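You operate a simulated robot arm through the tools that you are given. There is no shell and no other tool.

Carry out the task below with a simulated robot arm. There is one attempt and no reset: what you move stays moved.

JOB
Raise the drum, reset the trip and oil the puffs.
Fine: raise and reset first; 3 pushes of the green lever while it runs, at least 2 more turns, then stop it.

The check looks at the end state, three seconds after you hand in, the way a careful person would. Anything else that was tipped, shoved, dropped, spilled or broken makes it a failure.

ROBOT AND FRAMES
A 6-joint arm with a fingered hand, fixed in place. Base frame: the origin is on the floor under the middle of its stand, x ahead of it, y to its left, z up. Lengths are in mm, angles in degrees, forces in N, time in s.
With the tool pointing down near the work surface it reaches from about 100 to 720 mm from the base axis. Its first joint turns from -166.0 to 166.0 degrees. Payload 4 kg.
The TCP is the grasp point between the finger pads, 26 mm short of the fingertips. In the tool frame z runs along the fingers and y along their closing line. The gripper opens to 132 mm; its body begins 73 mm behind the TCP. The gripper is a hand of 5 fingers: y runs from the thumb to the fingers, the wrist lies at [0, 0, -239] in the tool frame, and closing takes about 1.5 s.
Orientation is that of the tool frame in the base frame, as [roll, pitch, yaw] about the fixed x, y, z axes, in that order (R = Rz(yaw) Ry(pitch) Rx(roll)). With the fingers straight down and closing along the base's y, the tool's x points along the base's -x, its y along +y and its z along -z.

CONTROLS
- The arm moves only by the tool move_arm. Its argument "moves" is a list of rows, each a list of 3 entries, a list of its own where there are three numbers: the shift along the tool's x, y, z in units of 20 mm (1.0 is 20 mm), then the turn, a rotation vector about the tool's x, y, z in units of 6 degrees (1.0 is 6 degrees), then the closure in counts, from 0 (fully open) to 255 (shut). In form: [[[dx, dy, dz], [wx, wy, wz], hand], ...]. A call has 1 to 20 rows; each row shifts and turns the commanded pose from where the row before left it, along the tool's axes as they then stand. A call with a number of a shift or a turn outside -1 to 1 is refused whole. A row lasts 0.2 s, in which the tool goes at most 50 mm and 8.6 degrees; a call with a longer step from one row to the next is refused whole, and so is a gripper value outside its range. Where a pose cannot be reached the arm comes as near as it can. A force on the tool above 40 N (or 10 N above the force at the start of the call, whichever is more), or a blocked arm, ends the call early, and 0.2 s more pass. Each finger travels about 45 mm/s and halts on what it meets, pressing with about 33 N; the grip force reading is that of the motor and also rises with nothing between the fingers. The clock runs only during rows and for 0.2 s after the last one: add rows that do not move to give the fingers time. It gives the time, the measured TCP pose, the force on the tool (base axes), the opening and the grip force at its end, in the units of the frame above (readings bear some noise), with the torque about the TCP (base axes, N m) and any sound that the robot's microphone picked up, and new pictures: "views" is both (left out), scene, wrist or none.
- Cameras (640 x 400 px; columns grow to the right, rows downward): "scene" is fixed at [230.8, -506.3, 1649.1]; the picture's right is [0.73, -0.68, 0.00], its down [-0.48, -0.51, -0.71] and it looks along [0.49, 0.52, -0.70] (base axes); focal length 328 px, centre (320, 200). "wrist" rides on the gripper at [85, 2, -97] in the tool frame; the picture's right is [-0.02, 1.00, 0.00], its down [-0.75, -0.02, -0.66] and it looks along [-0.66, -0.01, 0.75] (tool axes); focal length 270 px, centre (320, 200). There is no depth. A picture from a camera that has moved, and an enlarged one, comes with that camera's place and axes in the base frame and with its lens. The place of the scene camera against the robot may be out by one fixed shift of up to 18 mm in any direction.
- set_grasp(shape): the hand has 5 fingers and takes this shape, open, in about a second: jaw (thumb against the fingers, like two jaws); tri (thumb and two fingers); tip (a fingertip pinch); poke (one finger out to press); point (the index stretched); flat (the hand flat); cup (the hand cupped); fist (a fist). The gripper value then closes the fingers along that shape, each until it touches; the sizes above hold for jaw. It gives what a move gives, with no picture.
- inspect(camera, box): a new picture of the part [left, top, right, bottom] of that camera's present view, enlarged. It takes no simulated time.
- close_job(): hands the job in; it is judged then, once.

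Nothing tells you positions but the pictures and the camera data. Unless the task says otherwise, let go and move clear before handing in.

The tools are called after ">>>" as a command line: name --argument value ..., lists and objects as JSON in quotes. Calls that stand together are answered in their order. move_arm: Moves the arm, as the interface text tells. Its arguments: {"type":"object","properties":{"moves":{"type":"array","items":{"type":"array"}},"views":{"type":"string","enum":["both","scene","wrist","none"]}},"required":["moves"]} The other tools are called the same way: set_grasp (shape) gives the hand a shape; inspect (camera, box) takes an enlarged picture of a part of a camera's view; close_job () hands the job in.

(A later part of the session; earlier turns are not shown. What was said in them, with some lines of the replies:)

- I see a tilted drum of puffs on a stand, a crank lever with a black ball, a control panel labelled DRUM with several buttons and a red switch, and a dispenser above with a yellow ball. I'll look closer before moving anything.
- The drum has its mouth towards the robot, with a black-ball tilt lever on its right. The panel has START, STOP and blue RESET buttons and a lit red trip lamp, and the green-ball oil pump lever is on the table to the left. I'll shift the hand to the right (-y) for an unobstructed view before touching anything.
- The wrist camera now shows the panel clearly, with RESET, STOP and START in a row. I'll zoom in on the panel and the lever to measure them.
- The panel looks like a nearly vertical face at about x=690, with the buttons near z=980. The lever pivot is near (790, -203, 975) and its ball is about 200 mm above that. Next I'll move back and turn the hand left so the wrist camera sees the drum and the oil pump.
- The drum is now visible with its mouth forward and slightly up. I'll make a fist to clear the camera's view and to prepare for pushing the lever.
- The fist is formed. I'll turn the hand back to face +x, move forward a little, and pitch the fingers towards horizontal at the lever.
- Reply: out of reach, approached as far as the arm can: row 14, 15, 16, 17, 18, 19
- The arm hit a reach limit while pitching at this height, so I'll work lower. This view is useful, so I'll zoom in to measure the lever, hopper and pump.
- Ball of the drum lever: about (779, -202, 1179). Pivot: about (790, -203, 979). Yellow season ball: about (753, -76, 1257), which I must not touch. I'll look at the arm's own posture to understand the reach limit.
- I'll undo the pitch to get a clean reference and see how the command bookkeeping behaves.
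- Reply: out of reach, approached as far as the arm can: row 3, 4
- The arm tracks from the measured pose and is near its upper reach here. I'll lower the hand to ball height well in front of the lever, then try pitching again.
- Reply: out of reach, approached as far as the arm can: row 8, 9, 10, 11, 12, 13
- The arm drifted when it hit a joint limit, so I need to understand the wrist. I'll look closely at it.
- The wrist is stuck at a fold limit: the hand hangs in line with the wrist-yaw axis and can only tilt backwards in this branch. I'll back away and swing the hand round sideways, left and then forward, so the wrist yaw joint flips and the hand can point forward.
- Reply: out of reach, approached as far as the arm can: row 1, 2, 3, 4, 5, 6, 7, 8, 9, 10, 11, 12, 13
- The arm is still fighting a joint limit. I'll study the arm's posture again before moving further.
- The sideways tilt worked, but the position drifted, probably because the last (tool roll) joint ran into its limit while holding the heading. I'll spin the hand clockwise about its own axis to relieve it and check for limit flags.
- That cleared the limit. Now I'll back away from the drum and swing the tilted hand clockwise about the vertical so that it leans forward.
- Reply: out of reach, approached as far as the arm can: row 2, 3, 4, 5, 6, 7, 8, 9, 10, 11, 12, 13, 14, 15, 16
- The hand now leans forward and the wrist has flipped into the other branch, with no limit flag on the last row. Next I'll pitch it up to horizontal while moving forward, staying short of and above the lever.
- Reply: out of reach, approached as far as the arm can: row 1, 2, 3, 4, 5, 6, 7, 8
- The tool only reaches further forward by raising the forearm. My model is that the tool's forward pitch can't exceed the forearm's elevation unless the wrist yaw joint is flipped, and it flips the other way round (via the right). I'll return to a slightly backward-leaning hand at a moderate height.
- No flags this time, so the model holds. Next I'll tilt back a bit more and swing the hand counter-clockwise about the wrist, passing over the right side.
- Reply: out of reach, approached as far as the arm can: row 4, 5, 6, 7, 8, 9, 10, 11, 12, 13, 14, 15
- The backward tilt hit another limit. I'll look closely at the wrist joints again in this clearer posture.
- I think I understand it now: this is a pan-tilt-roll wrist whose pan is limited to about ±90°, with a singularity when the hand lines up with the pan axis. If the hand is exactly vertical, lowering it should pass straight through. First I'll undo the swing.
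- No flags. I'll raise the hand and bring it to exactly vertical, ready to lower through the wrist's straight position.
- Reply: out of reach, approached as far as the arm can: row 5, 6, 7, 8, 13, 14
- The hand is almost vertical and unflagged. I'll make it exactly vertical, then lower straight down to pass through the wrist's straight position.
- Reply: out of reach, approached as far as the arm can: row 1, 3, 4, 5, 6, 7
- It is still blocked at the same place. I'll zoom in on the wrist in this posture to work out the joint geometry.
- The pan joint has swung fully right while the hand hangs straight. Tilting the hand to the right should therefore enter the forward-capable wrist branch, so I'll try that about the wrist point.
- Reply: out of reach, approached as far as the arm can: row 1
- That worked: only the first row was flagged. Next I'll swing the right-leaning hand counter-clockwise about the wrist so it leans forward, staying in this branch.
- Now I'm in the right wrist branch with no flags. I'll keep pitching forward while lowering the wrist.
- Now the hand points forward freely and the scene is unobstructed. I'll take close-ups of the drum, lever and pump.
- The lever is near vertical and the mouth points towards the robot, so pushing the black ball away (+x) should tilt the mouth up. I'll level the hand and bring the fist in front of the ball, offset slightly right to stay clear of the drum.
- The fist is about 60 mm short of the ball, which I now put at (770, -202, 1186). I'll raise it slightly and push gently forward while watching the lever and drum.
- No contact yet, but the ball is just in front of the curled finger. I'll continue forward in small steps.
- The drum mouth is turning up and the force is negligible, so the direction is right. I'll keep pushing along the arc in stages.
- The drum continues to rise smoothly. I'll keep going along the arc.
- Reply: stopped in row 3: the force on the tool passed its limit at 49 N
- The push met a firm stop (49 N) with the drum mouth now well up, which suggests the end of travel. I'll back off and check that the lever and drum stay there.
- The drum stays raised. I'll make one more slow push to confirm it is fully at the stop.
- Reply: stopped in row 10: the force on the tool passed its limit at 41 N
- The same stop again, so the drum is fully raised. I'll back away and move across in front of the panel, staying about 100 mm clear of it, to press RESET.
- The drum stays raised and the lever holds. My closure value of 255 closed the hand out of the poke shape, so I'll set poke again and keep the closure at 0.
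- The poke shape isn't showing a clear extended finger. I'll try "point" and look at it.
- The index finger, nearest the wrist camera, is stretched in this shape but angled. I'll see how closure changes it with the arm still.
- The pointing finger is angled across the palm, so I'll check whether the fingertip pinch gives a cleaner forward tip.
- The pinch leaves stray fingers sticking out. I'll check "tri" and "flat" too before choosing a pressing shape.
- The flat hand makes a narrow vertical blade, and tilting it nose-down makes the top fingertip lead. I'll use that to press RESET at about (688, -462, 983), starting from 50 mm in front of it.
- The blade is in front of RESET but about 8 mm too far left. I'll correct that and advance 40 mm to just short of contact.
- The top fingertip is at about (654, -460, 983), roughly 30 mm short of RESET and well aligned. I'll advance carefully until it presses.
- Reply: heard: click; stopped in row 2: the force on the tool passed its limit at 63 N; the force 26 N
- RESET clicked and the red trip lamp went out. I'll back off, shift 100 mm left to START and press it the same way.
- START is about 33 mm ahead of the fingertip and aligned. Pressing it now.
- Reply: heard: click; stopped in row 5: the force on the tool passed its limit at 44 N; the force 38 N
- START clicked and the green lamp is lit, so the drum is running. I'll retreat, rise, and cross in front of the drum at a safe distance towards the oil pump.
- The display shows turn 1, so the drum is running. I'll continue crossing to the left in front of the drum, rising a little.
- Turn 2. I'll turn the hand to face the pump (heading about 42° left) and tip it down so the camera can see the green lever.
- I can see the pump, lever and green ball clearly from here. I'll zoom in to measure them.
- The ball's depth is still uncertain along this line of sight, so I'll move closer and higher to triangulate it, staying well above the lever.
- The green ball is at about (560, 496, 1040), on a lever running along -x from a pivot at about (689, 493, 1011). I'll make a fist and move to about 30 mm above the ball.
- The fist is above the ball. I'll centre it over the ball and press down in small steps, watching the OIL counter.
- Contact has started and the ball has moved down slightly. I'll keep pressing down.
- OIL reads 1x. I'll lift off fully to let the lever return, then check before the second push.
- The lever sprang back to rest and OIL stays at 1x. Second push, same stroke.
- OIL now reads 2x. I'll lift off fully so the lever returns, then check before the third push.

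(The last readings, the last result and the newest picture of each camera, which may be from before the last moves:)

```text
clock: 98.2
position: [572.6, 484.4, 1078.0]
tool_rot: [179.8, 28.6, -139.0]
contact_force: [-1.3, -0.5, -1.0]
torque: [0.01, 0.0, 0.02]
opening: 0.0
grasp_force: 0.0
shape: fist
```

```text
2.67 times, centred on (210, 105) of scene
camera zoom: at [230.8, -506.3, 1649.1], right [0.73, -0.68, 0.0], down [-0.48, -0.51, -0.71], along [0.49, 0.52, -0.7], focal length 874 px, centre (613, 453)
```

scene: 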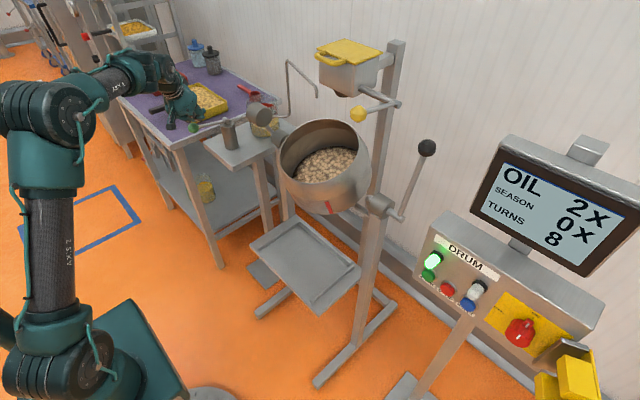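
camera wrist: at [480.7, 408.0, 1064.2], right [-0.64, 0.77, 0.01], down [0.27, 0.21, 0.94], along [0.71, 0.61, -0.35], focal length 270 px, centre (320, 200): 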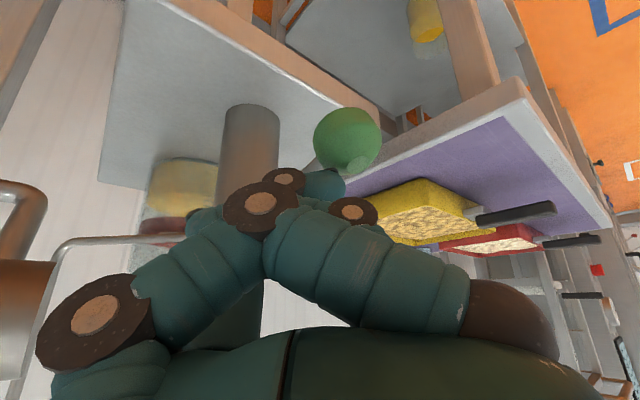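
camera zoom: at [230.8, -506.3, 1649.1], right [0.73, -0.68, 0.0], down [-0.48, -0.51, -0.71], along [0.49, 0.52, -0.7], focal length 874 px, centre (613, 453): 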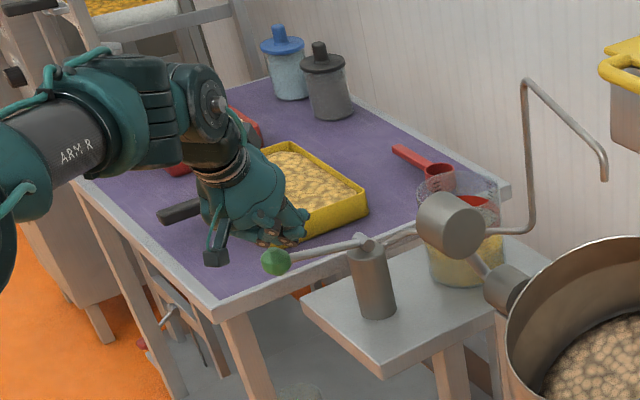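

The lever is back at rest with OIL at 2x and TURNS at 8. Third and last push.

>>> move_arm --moves '[[[0.477, 0, 0.879], [0, 0, 0], 255], [[0.24, 0, 0.44], [0, 0, 0], 255], [[0.24, 0, 0.44], [0, 0, 0], 255], [[0.24, 0, 0.44], [0, 0, 0], 255], [[0.24, 0, 0.44], [0, 0, 0], 255], [[0, 0, 0], [0, 0, 0], 255]]' --views "scene"

```text
clock: 99.6
position: [572.4, 483.7, 1019.8]
tool_rot: [179.8, 28.5, -139.0]
contact_force: [0.2, -1.1, 1.5]
torque: [0.01, 0.0, -0.01]
opening: 0.0
grasp_force: 0.1
shape: fist
```

scene: 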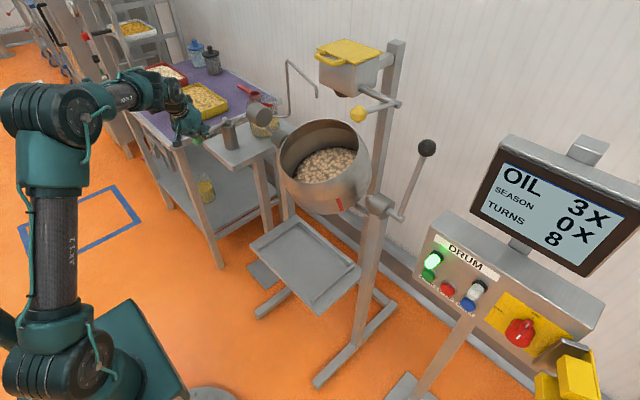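

OIL is 3x at turn 8. I'll lift off and retrace the path away from the pump; the drum will complete more than two further turns on the way.

>>> move_arm --moves '[[[-0.477, 0, -0.879], [0, 0, 0], 255], [[-0.477, 0, -0.879], [0, 0, 0], 255], [[-0.477, 0, -0.879], [0, 0, 0], 255], [[-0.477, 0, -0.879], [0, 0, 0], 255], [[-0.477, 0, -0.879], [0, 0, 0], 255], [[0.615, 0, -0.334], [0, 0, 0], 255], [[0.615, 0, -0.334], [0, 0, 0], 255], [[0.345, -0.29, -0.826], [0, 0, 0], 255], [[0.345, -0.29, -0.826], [0, 0, 0], 255], [[0.345, -0.29, -0.826], [0, 0, 0], 255], [[0.345, -0.29, -0.826], [0, 0, 0], 255], [[0.345, -0.29, -0.826], [0, 0, 0], 255], [[0.345, -0.29, -0.826], [0, 0, 0], 255], [[0.345, -0.29, -0.826], [0, 0, 0], 255], [[0.345, -0.29, -0.826], [0, 0, 0], 255], [[0.345, -0.29, -0.826], [0, 0, 0], 255], [[0.345, -0.29, -0.826], [0, 0, 0], 255]]' --views "scene"

>>> inspect --camera "scene" --box '[120, 30, 300, 180]'

```text
clock: 103.2
position: [486.2, 329.5, 1231.3]
tool_rot: [179.8, 28.4, -139.0]
contact_force: [-0.6, -0.2, 0.6]
torque: [0.03, 0.0, 0.02]
opening: 0.2
grasp_force: 0.0
shape: fist
```

scene: 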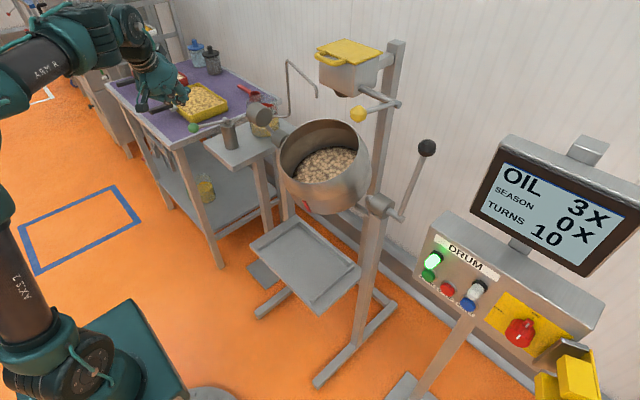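

```text
2.67 times, centred on (210, 105) of scene
camera zoom: at [230.8, -506.3, 1649.1], right [0.73, -0.68, 0.0], down [-0.48, -0.51, -0.71], along [0.49, 0.52, -0.7], focal length 874 px, centre (613, 453)
```

zoom: 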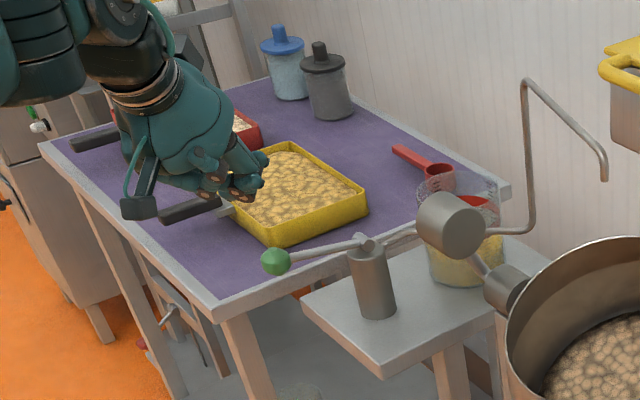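

Turns reads 10, OIL 3x, and the pump lever is at rest. I'll retrace to the panel.

>>> move_arm --moves '[[[0, 0, 0], [0, -1, 0], 255], [[0, 0, 0], [0, -1, 0], 255], [[0, 0, 0], [0, -1, 0], 255], [[0.34, -0.745, -0.573], [0, 0, 0], 255], [[0.34, -0.745, -0.573], [0, 0, 0], 255], [[0.34, -0.745, -0.573], [0, 0, 0], 255], [[0.34, -0.745, -0.573], [0, 0, 0], 255], [[0.34, -0.745, -0.573], [0, 0, 0], 255], [[0.34, -0.745, -0.573], [0, 0, 0], 255], [[0.34, -0.745, -0.573], [0, 0, 0], 255], [[0.34, -0.745, -0.573], [0, 0, 0], 255], [[0, 0, 0], [0, -1, 0], 255], [[0, 0, 0], [0, -1, 0], 255], [[0, 0, 0], [0, -1, 0], 255]]' --views "none"

>>> move_arm --moves '[[[0, 0, 0], [0.902, 0, 0.432], 255], [[0, 0, 0], [0.902, 0, 0.432], 255], [[0, 0, 0], [0.902, 0, 0.432], 255], [[0, 0, 0], [0.902, 0, 0.432], 255], [[0, 0, 0], [0.902, 0, 0.432], 255], [[0, 0, 0], [0.902, 0, 0.432], 255], [[0, 0, 0], [0.902, 0, 0.432], 255]]' --views "scene"

```text
clock: 106.2
position: [483.7, 171.5, 1253.8]
tool_rot: [179.5, 64.6, -139.3]
contact_force: [0.4, -0.6, 0.3]
torque: [0.01, -0.03, 0.02]
opening: 0.1
grasp_force: 0.0
shape: fist
```

```text
clock: 107.8
position: [485.0, 170.8, 1254.0]
tool_rot: [179.5, 64.4, 178.7]
contact_force: [-0.2, 0.4, 0.5]
torque: [0.0, 0.01, 0.01]
opening: 0.3
grasp_force: 0.1
shape: fist
```

scene: 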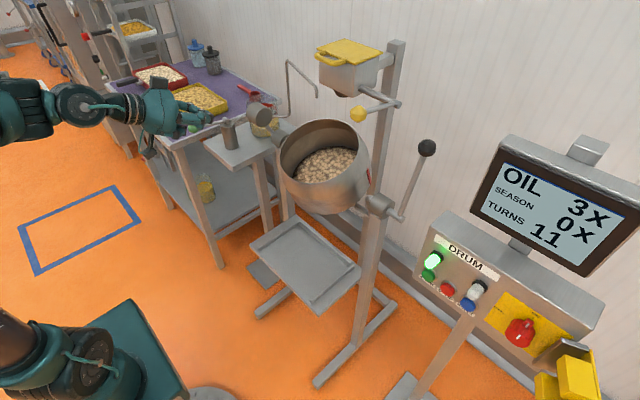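

Back at the crossing start with turns at 11. I'll cross back to the right in front of the drum.

>>> move_arm --moves '[[[0.205, -1, 0.15], [0, 0, 0], 255], [[0.205, -1, 0.15], [0, 0, 0], 255], [[0.205, -1, 0.15], [0, 0, 0], 255], [[0.205, -1, 0.15], [0, 0, 0], 255], [[0.205, -1, 0.15], [0, 0, 0], 255], [[0.205, -1, 0.15], [0, 0, 0], 255], [[0.205, -1, 0.15], [0, 0, 0], 255], [[0.205, -1, 0.15], [0, 0, 0], 255], [[0.205, -1, 0.15], [0, 0, 0], 255], [[0.205, -1, 0.15], [0, 0, 0], 255], [[0.205, -1, 0.15], [0, 0, 0], 255], [[0.205, -1, 0.15], [0, 0, 0], 255], [[0.205, -1, 0.15], [0, 0, 0], 255], [[0.205, -1, 0.15], [0, 0, 0], 255], [[0.205, -1, 0.15], [0, 0, 0], 255], [[0.205, -1, 0.15], [0, 0, 0], 255], [[0.205, -1, 0.15], [0, 0, 0], 255], [[0.205, -1, 0.15], [0, 0, 0], 255]]' --views "none"

>>> set_grasp --shape "flat"

>>> move_arm --moves '[[[0.906, -1, 0.42], [0, 0, 0], 0], [[0.906, -1, 0.42], [0, 0, 0], 0], [[0.906, -1, 0.42], [0, 0, 0], 0], [[0.906, -1, 0.42], [0, 0, 0], 0], [[0.906, -1, 0.42], [0, 0, 0], 0], [[0.906, -1, 0.42], [0, 0, 0], 0], [[0.906, -1, 0.42], [0, 0, 0], 0], [[0.906, -1, 0.42], [0, 0, 0], 0], [[0.906, -1, 0.42], [0, 0, 0], 0], [[0.906, -1, 0.42], [0, 0, 0], 0], [[0, -1, 0], [0, 0, 0], 0], [[0, -1, 0], [0, 0, 0], 0], [[-0.42, -0.4, 0.906], [0, 0, 0], 0], [[-0.42, 0, 0.906], [0, 0, 0], 0], [[-0.42, 0, 0.906], [0, 0, 0], 0], [[-0.42, 0, 0.906], [0, 0, 0], 0], [[-0.42, 0, 0.906], [0, 0, 0], 0]]'

>>> inspect --camera "scene" --box '[390, 230, 490, 330]'

```text
clock: 111.6
position: [495.8, -189.4, 1162.9]
tool_rot: [179.5, 64.4, 178.6]
contact_force: [0.2, -0.2, 0.5]
torque: [0.01, -0.01, -0.03]
opening: 0.2
grasp_force: 0.1
shape: fist
```

```text
clock: 112.5
position: [494.7, -189.0, 1163.4]
tool_rot: [179.7, 64.3, 178.8]
contact_force: [0.2, 0.6, 0.8]
torque: [0.01, 0.02, -0.01]
opening: 126.1
grasp_force: 0.1
shape: flat
```

```text
clock: 116.1
position: [588.0, -439.1, 959.8]
tool_rot: [179.5, 64.3, 178.7]
contact_force: [1.0, -0.5, -0.1]
torque: [-0.01, 0.0, -0.03]
opening: 126.3
grasp_force: 0.1
shape: flat
camera wrist: at [464.3, -433.6, 925.9], right [0.02, 1.0, 0.02], down [-0.27, -0.01, 0.96], along [0.96, -0.03, 0.27], focal length 270 px, centre (320, 200)
```

scene: 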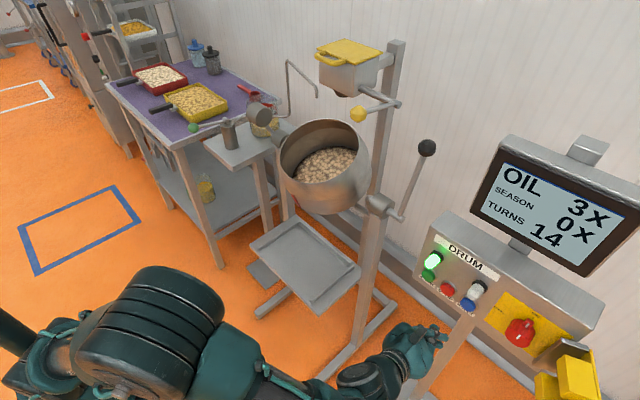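
wrist: 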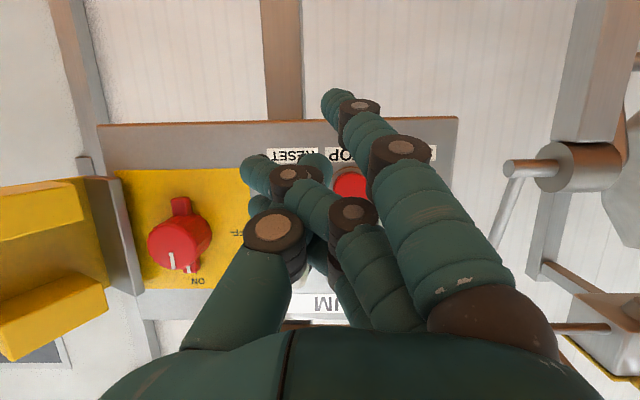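

```text
4.00 times, centred on (440, 280) of scene
camera zoom: at [230.8, -506.3, 1649.1], right [0.73, -0.68, 0.0], down [-0.48, -0.51, -0.71], along [0.49, 0.52, -0.7], focal length 1311 px, centre (-160, -120)
```

zoom: 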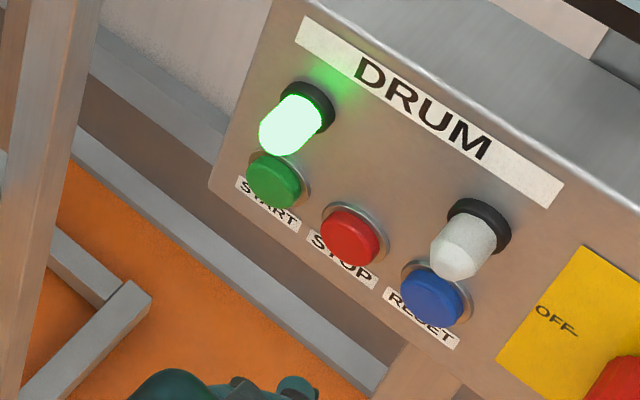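

The fingers caught on the thumb going from fist to flat. I'll open to jaw first, still clear of the panel, then go flat again and check.

>>> set_grasp --shape "jaw"

>>> set_grasp --shape "flat"

>>> inspect --camera "wrist" --box '[0, 0, 640, 400]'

>>> inspect --camera "scene" --box '[380, 240, 500, 360]'

```text
clock: 117.0
position: [587.9, -439.4, 958.9]
tool_rot: [179.6, 64.3, 178.7]
contact_force: [-0.2, 0.2, -0.1]
torque: [0.0, 0.01, 0.0]
opening: 20.9
grasp_force: 0.0
shape: jaw
```

```text
clock: 117.9
position: [588.4, -437.8, 959.4]
tool_rot: [179.6, 64.3, 178.7]
contact_force: [0.2, 0.5, 0.8]
torque: [0.0, 0.01, 0.0]
opening: 125.9
grasp_force: 0.1
shape: flat
```

```text
1.00 times, centred on (320, 200) of wrist (not enlarged: the box is as wide or as high as the picture)
camera zoom: at [464.1, -433.5, 926.2], right [0.02, 1.0, 0.02], down [-0.27, -0.01, 0.96], along [0.96, -0.03, 0.27], focal length 270 px, centre (320, 200)
```

zoom: 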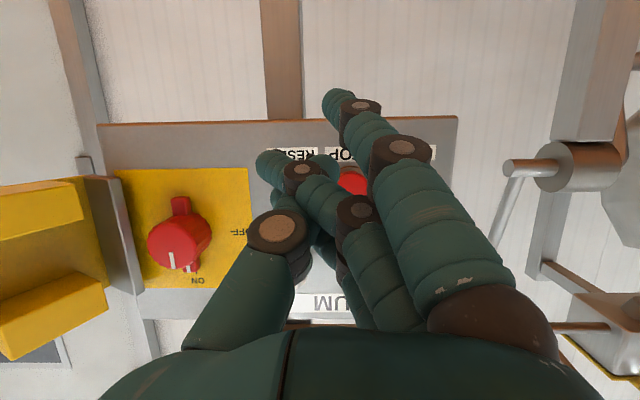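

```text
3.33 times, centred on (440, 300) of scene
camera zoom: at [230.8, -506.3, 1649.1], right [0.73, -0.68, 0.0], down [-0.48, -0.51, -0.71], along [0.49, 0.52, -0.7], focal length 1092 px, centre (-80, -133)
```

zoom: 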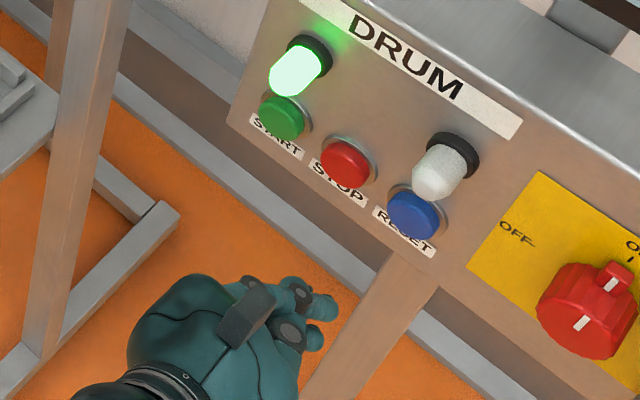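

The jaw hadn't finished opening. I'll give it time to open fully, then form flat again.

>>> set_grasp --shape "jaw"

>>> move_arm --moves '[[[0, 0, 0], [0, 0, 0], 0], [[0, 0, 0], [0, 0, 0], 0], [[0, 0, 0], [0, 0, 0], 0], [[0, 0, 0], [0, 0, 0], 0], [[0, 0, 0], [0, 0, 0], 0], [[0, 0, 0], [0, 0, 0], 0], [[0, 0, 0], [0, 0, 0], 0], [[0, 0, 0], [0, 0, 0], 0]]' --views "none"

>>> set_grasp --shape "flat"

>>> inspect --camera "wrist" --box '[0, 0, 640, 400]'

>>> inspect --camera "scene" --box '[380, 240, 500, 360]'

```text
clock: 118.8
position: [588.4, -437.6, 960.3]
tool_rot: [179.6, 64.3, 178.7]
contact_force: [0.1, -0.9, 0.2]
torque: [0.02, 0.01, 0.0]
opening: 131.7
grasp_force: 0.0
shape: jaw
```

```text
clock: 120.6
position: [588.8, -438.8, 961.1]
tool_rot: [179.6, 64.4, 178.7]
contact_force: [-0.2, 0.4, 0.2]
torque: [0.01, 0.02, -0.01]
opening: 132.2
grasp_force: 0.0
shape: jaw
```

```text
clock: 121.5
position: [589.1, -437.7, 959.8]
tool_rot: [179.7, 64.3, 178.7]
contact_force: [0.6, 0.8, 0.7]
torque: [-0.01, -0.01, -0.01]
opening: 126.1
grasp_force: 0.0
shape: flat
```

```text
1.00 times, centred on (320, 200) of wrist (not enlarged: the box is as wide or as high as the picture)
camera zoom: at [464.2, -433.5, 926.2], right [0.02, 1.0, 0.02], down [-0.27, -0.01, 0.96], along [0.96, -0.03, 0.27], focal length 270 px, centre (320, 200)
```

zoom: 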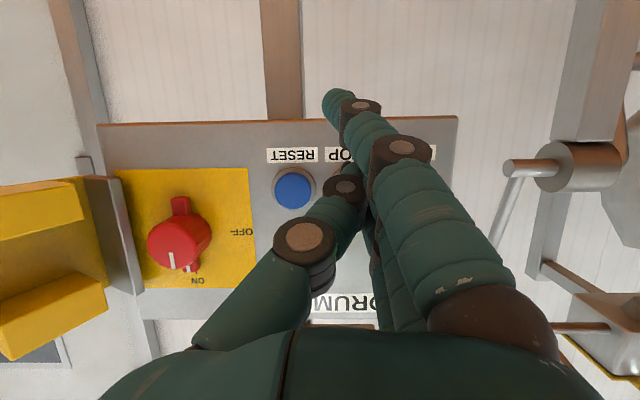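

```text
3.33 times, centred on (440, 300) of scene
camera zoom: at [230.8, -506.3, 1649.1], right [0.73, -0.68, 0.0], down [-0.48, -0.51, -0.71], along [0.49, 0.52, -0.7], focal length 1092 px, centre (-80, -133)
```

zoom: 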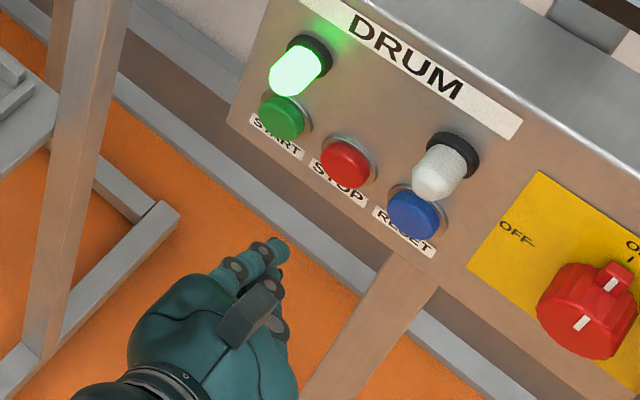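

The flat blade is properly formed and aligned with STOP (y about -413). I'll advance and press STOP.

>>> move_arm --moves '[[[-0.42, 0, 0.906], [0, 0, 0], 0], [[-0.42, 0, 0.906], [0, 0, 0], 0], [[-0.21, 0, 0.453], [0, 0, 0], 0], [[-0.106, 0, 0.2265], [0, 0, 0], 0], [[-0.106, 0, 0.2265], [0, 0, 0], 0], [[-0.106, 0, 0.2265], [0, 0, 0], 0]]'

>>> inspect --camera "scene" --box '[390, 230, 490, 330]'

```text
clock: 122.8
position: [647.8, -439.3, 958.7]
tool_rot: [179.1, 64.1, 178.3]
contact_force: [-36.4, 6.4, 7.3]
torque: [-0.06, -1.07, 0.78]
opening: 126.1
grasp_force: 0.1
shape: flat
heard: click
stopped in row 6: the force on the tool passed its limit at 44 N (the readings are from after the stop); the commanded pose is now the measured one
camera wrist: at [523.7, -434.0, 925.8], right [0.03, 1.0, 0.02], down [-0.26, -0.02, 0.96], along [0.96, -0.03, 0.26], focal length 270 px, centre (320, 200)
```

scene: 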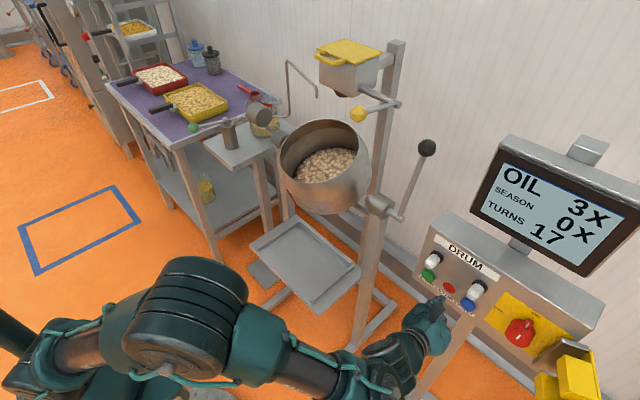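
wrist: 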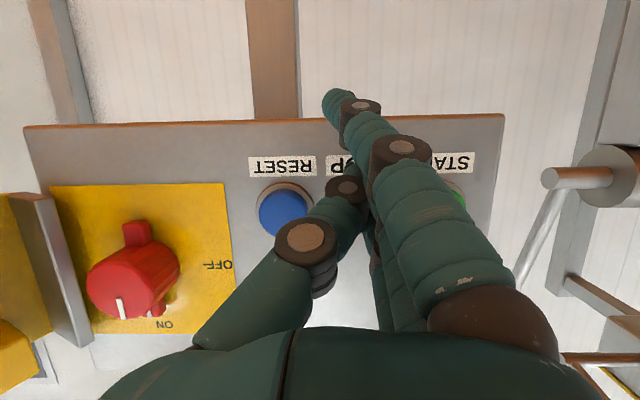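

```text
4.00 times, centred on (440, 280) of scene
camera zoom: at [230.8, -506.3, 1649.1], right [0.73, -0.68, 0.0], down [-0.48, -0.51, -0.71], along [0.49, 0.52, -0.7], focal length 1311 px, centre (-160, -120)
```

zoom: 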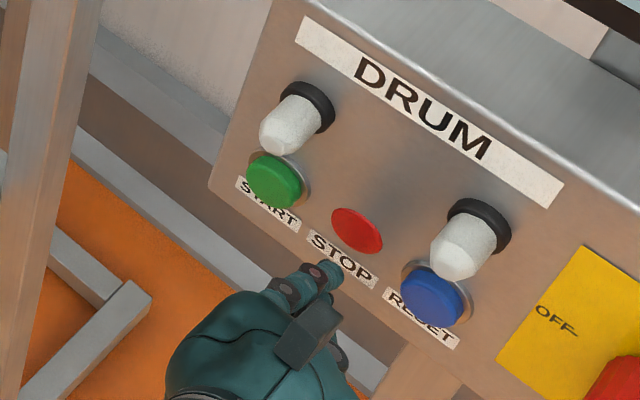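

STOP clicked and the running lamp is out, at turns 17 and OIL 3x. I'll back well away and confirm nothing keeps turning.

>>> move_arm --moves '[[[0.42, 0, -0.906], [0, 0, 0], 0], [[0.42, 0, -0.906], [0, 0, 0], 0], [[0.42, 0, -0.906], [0, 0, 0], 0], [[0.42, 0, -0.906], [0, 0, 0], 0], [[0.42, 0, -0.906], [0, 0, 0], 0], [[0.42, 0, -0.906], [0, 0, 0], 0], [[0.42, 0, -0.906], [0, 0, 0], 0], [[-0.906, 0.5, -0.42], [0, 0, 0], 0], [[-0.906, 0.5, -0.42], [0, 0, 0], 0], [[-0.906, 0.5, -0.42], [0, 0, 0], 0], [[-0.906, 0.5, -0.42], [0, 0, 0], 0], [[-0.906, 0.5, -0.42], [0, 0, 0], 0], [[-0.906, 0.5, -0.42], [0, 0, 0], 0], [[0, 0, 0], [0, 0, 0], 0], [[0, 0, 0], [0, 0, 0], 0], [[0, 0, 0], [0, 0, 0], 0], [[0, 0, 0], [0, 0, 0], 0], [[0, 0, 0], [0, 0, 0], 0]]'

>>> inspect --camera "scene" --box '[240, 80, 440, 260]'

>>> inspect --camera "scene" --box '[400, 140, 640, 400]'

```text
clock: 126.6
position: [515.1, -377.8, 1081.6]
tool_rot: [179.3, 64.2, 178.5]
contact_force: [-1.2, 0.3, 0.2]
torque: [0.0, 0.0, -0.01]
opening: 126.0
grasp_force: 0.0
shape: flat
camera wrist: at [390.6, -372.4, 1048.5], right [0.02, 1.0, 0.02], down [-0.26, -0.02, 0.96], along [0.96, -0.03, 0.26], focal length 270 px, centre (320, 200)
```

scene: 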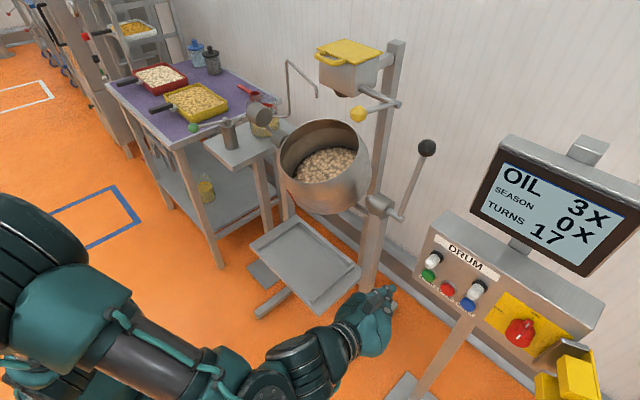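
wrist: 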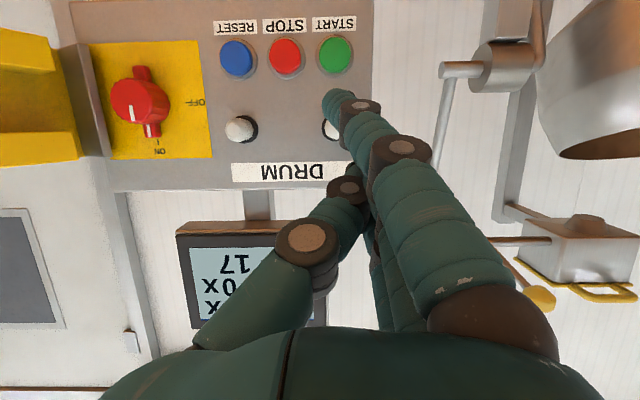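

```text
2.22 times, centred on (340, 170) of scene
camera zoom: at [230.8, -506.3, 1649.1], right [0.73, -0.68, 0.0], down [-0.48, -0.51, -0.71], along [0.49, 0.52, -0.7], focal length 728 px, centre (276, 267)
```

zoom: 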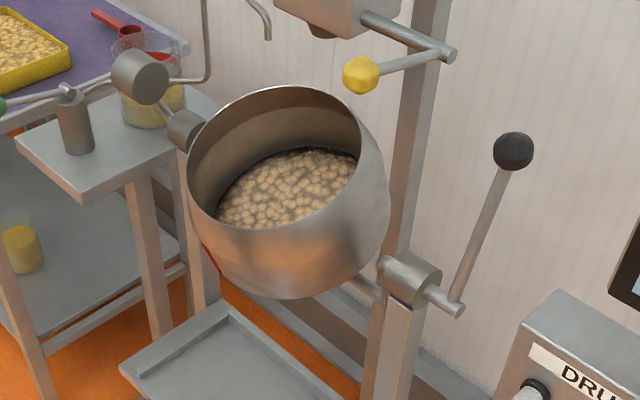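

```text
1.54 times, centred on (520, 270) of scene
camera zoom: at [230.8, -506.3, 1649.1], right [0.73, -0.68, 0.0], down [-0.48, -0.51, -0.71], along [0.49, 0.52, -0.7], focal length 504 px, centre (12, 92)
```

zoom: 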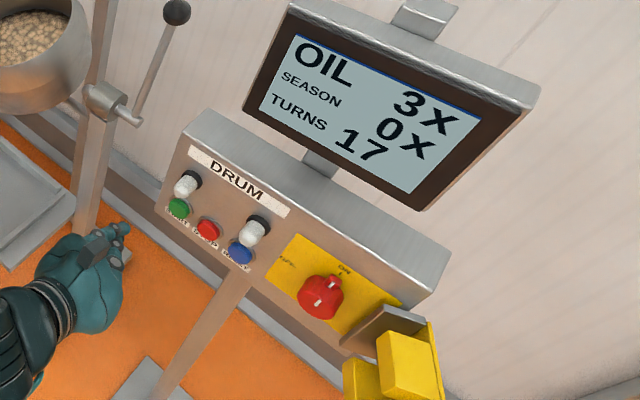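

All lamps are out, with turns 17, OIL 3x, SEASON 0x and the drum raised. I'll wait a moment to confirm the drum is truly still.

>>> move_arm --moves '[[[0, 0, 0], [0, 0, 0], 0], [[0, 0, 0], [0, 0, 0], 0], [[0, 0, 0], [0, 0, 0], 0], [[0, 0, 0], [0, 0, 0], 0], [[0, 0, 0], [0, 0, 0], 0], [[0, 0, 0], [0, 0, 0], 0], [[0, 0, 0], [0, 0, 0], 0], [[0, 0, 0], [0, 0, 0], 0], [[0, 0, 0], [0, 0, 0], 0], [[0, 0, 0], [0, 0, 0], 0]]' --views "scene"

>>> inspect --camera "scene" --box '[240, 80, 440, 260]'

```text
clock: 128.8
position: [515.2, -378.7, 1081.6]
tool_rot: [179.3, 64.3, 178.5]
contact_force: [0.2, 0.0, 0.1]
torque: [-0.04, 0.01, 0.0]
opening: 126.0
grasp_force: 0.0
shape: flat
```

scene: 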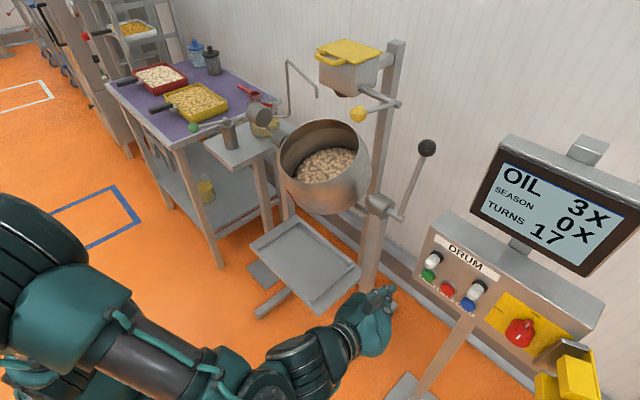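

```text
2.22 times, centred on (340, 170) of scene
camera zoom: at [230.8, -506.3, 1649.1], right [0.73, -0.68, 0.0], down [-0.48, -0.51, -0.71], along [0.49, 0.52, -0.7], focal length 728 px, centre (276, 267)
```

zoom: 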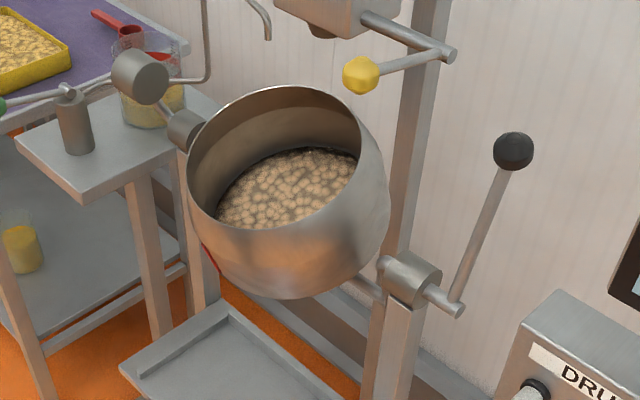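

The drum is stationary and still raised. The trip is reset, OIL is 3x, SEASON is 0x, 9 turns followed the last oil push, and the hand is clear of everything. Handing in.

>>> close_job

```text
The job is handed in.
```

The job is handed in. The drum is raised, the trip is reset, the puffs are oiled, and the drum is stopped.

- **Drum:** I pushed the black-ball lever to its end stop, and the drum has stayed raised since.
- **Trip:** The RESET button clicked and the red lamp went out before I started the drum.
- **Oil:** I pushed the green lever 3 times while the drum was running. The display reads OIL 3x and SEASON 0x.
- **Turns:** The third push came at turn 8 and I stopped at turn 17, so 9 turns followed. The extra ones went on travelling back to the panel and re-forming the hand before I could press STOP.
- **Stop:** The STOP button clicked, all lamps went out, and the drum stayed still for the next few seconds.

I saw nothing spilled, knocked or moved out of place, and the hand was clear when I handed in.
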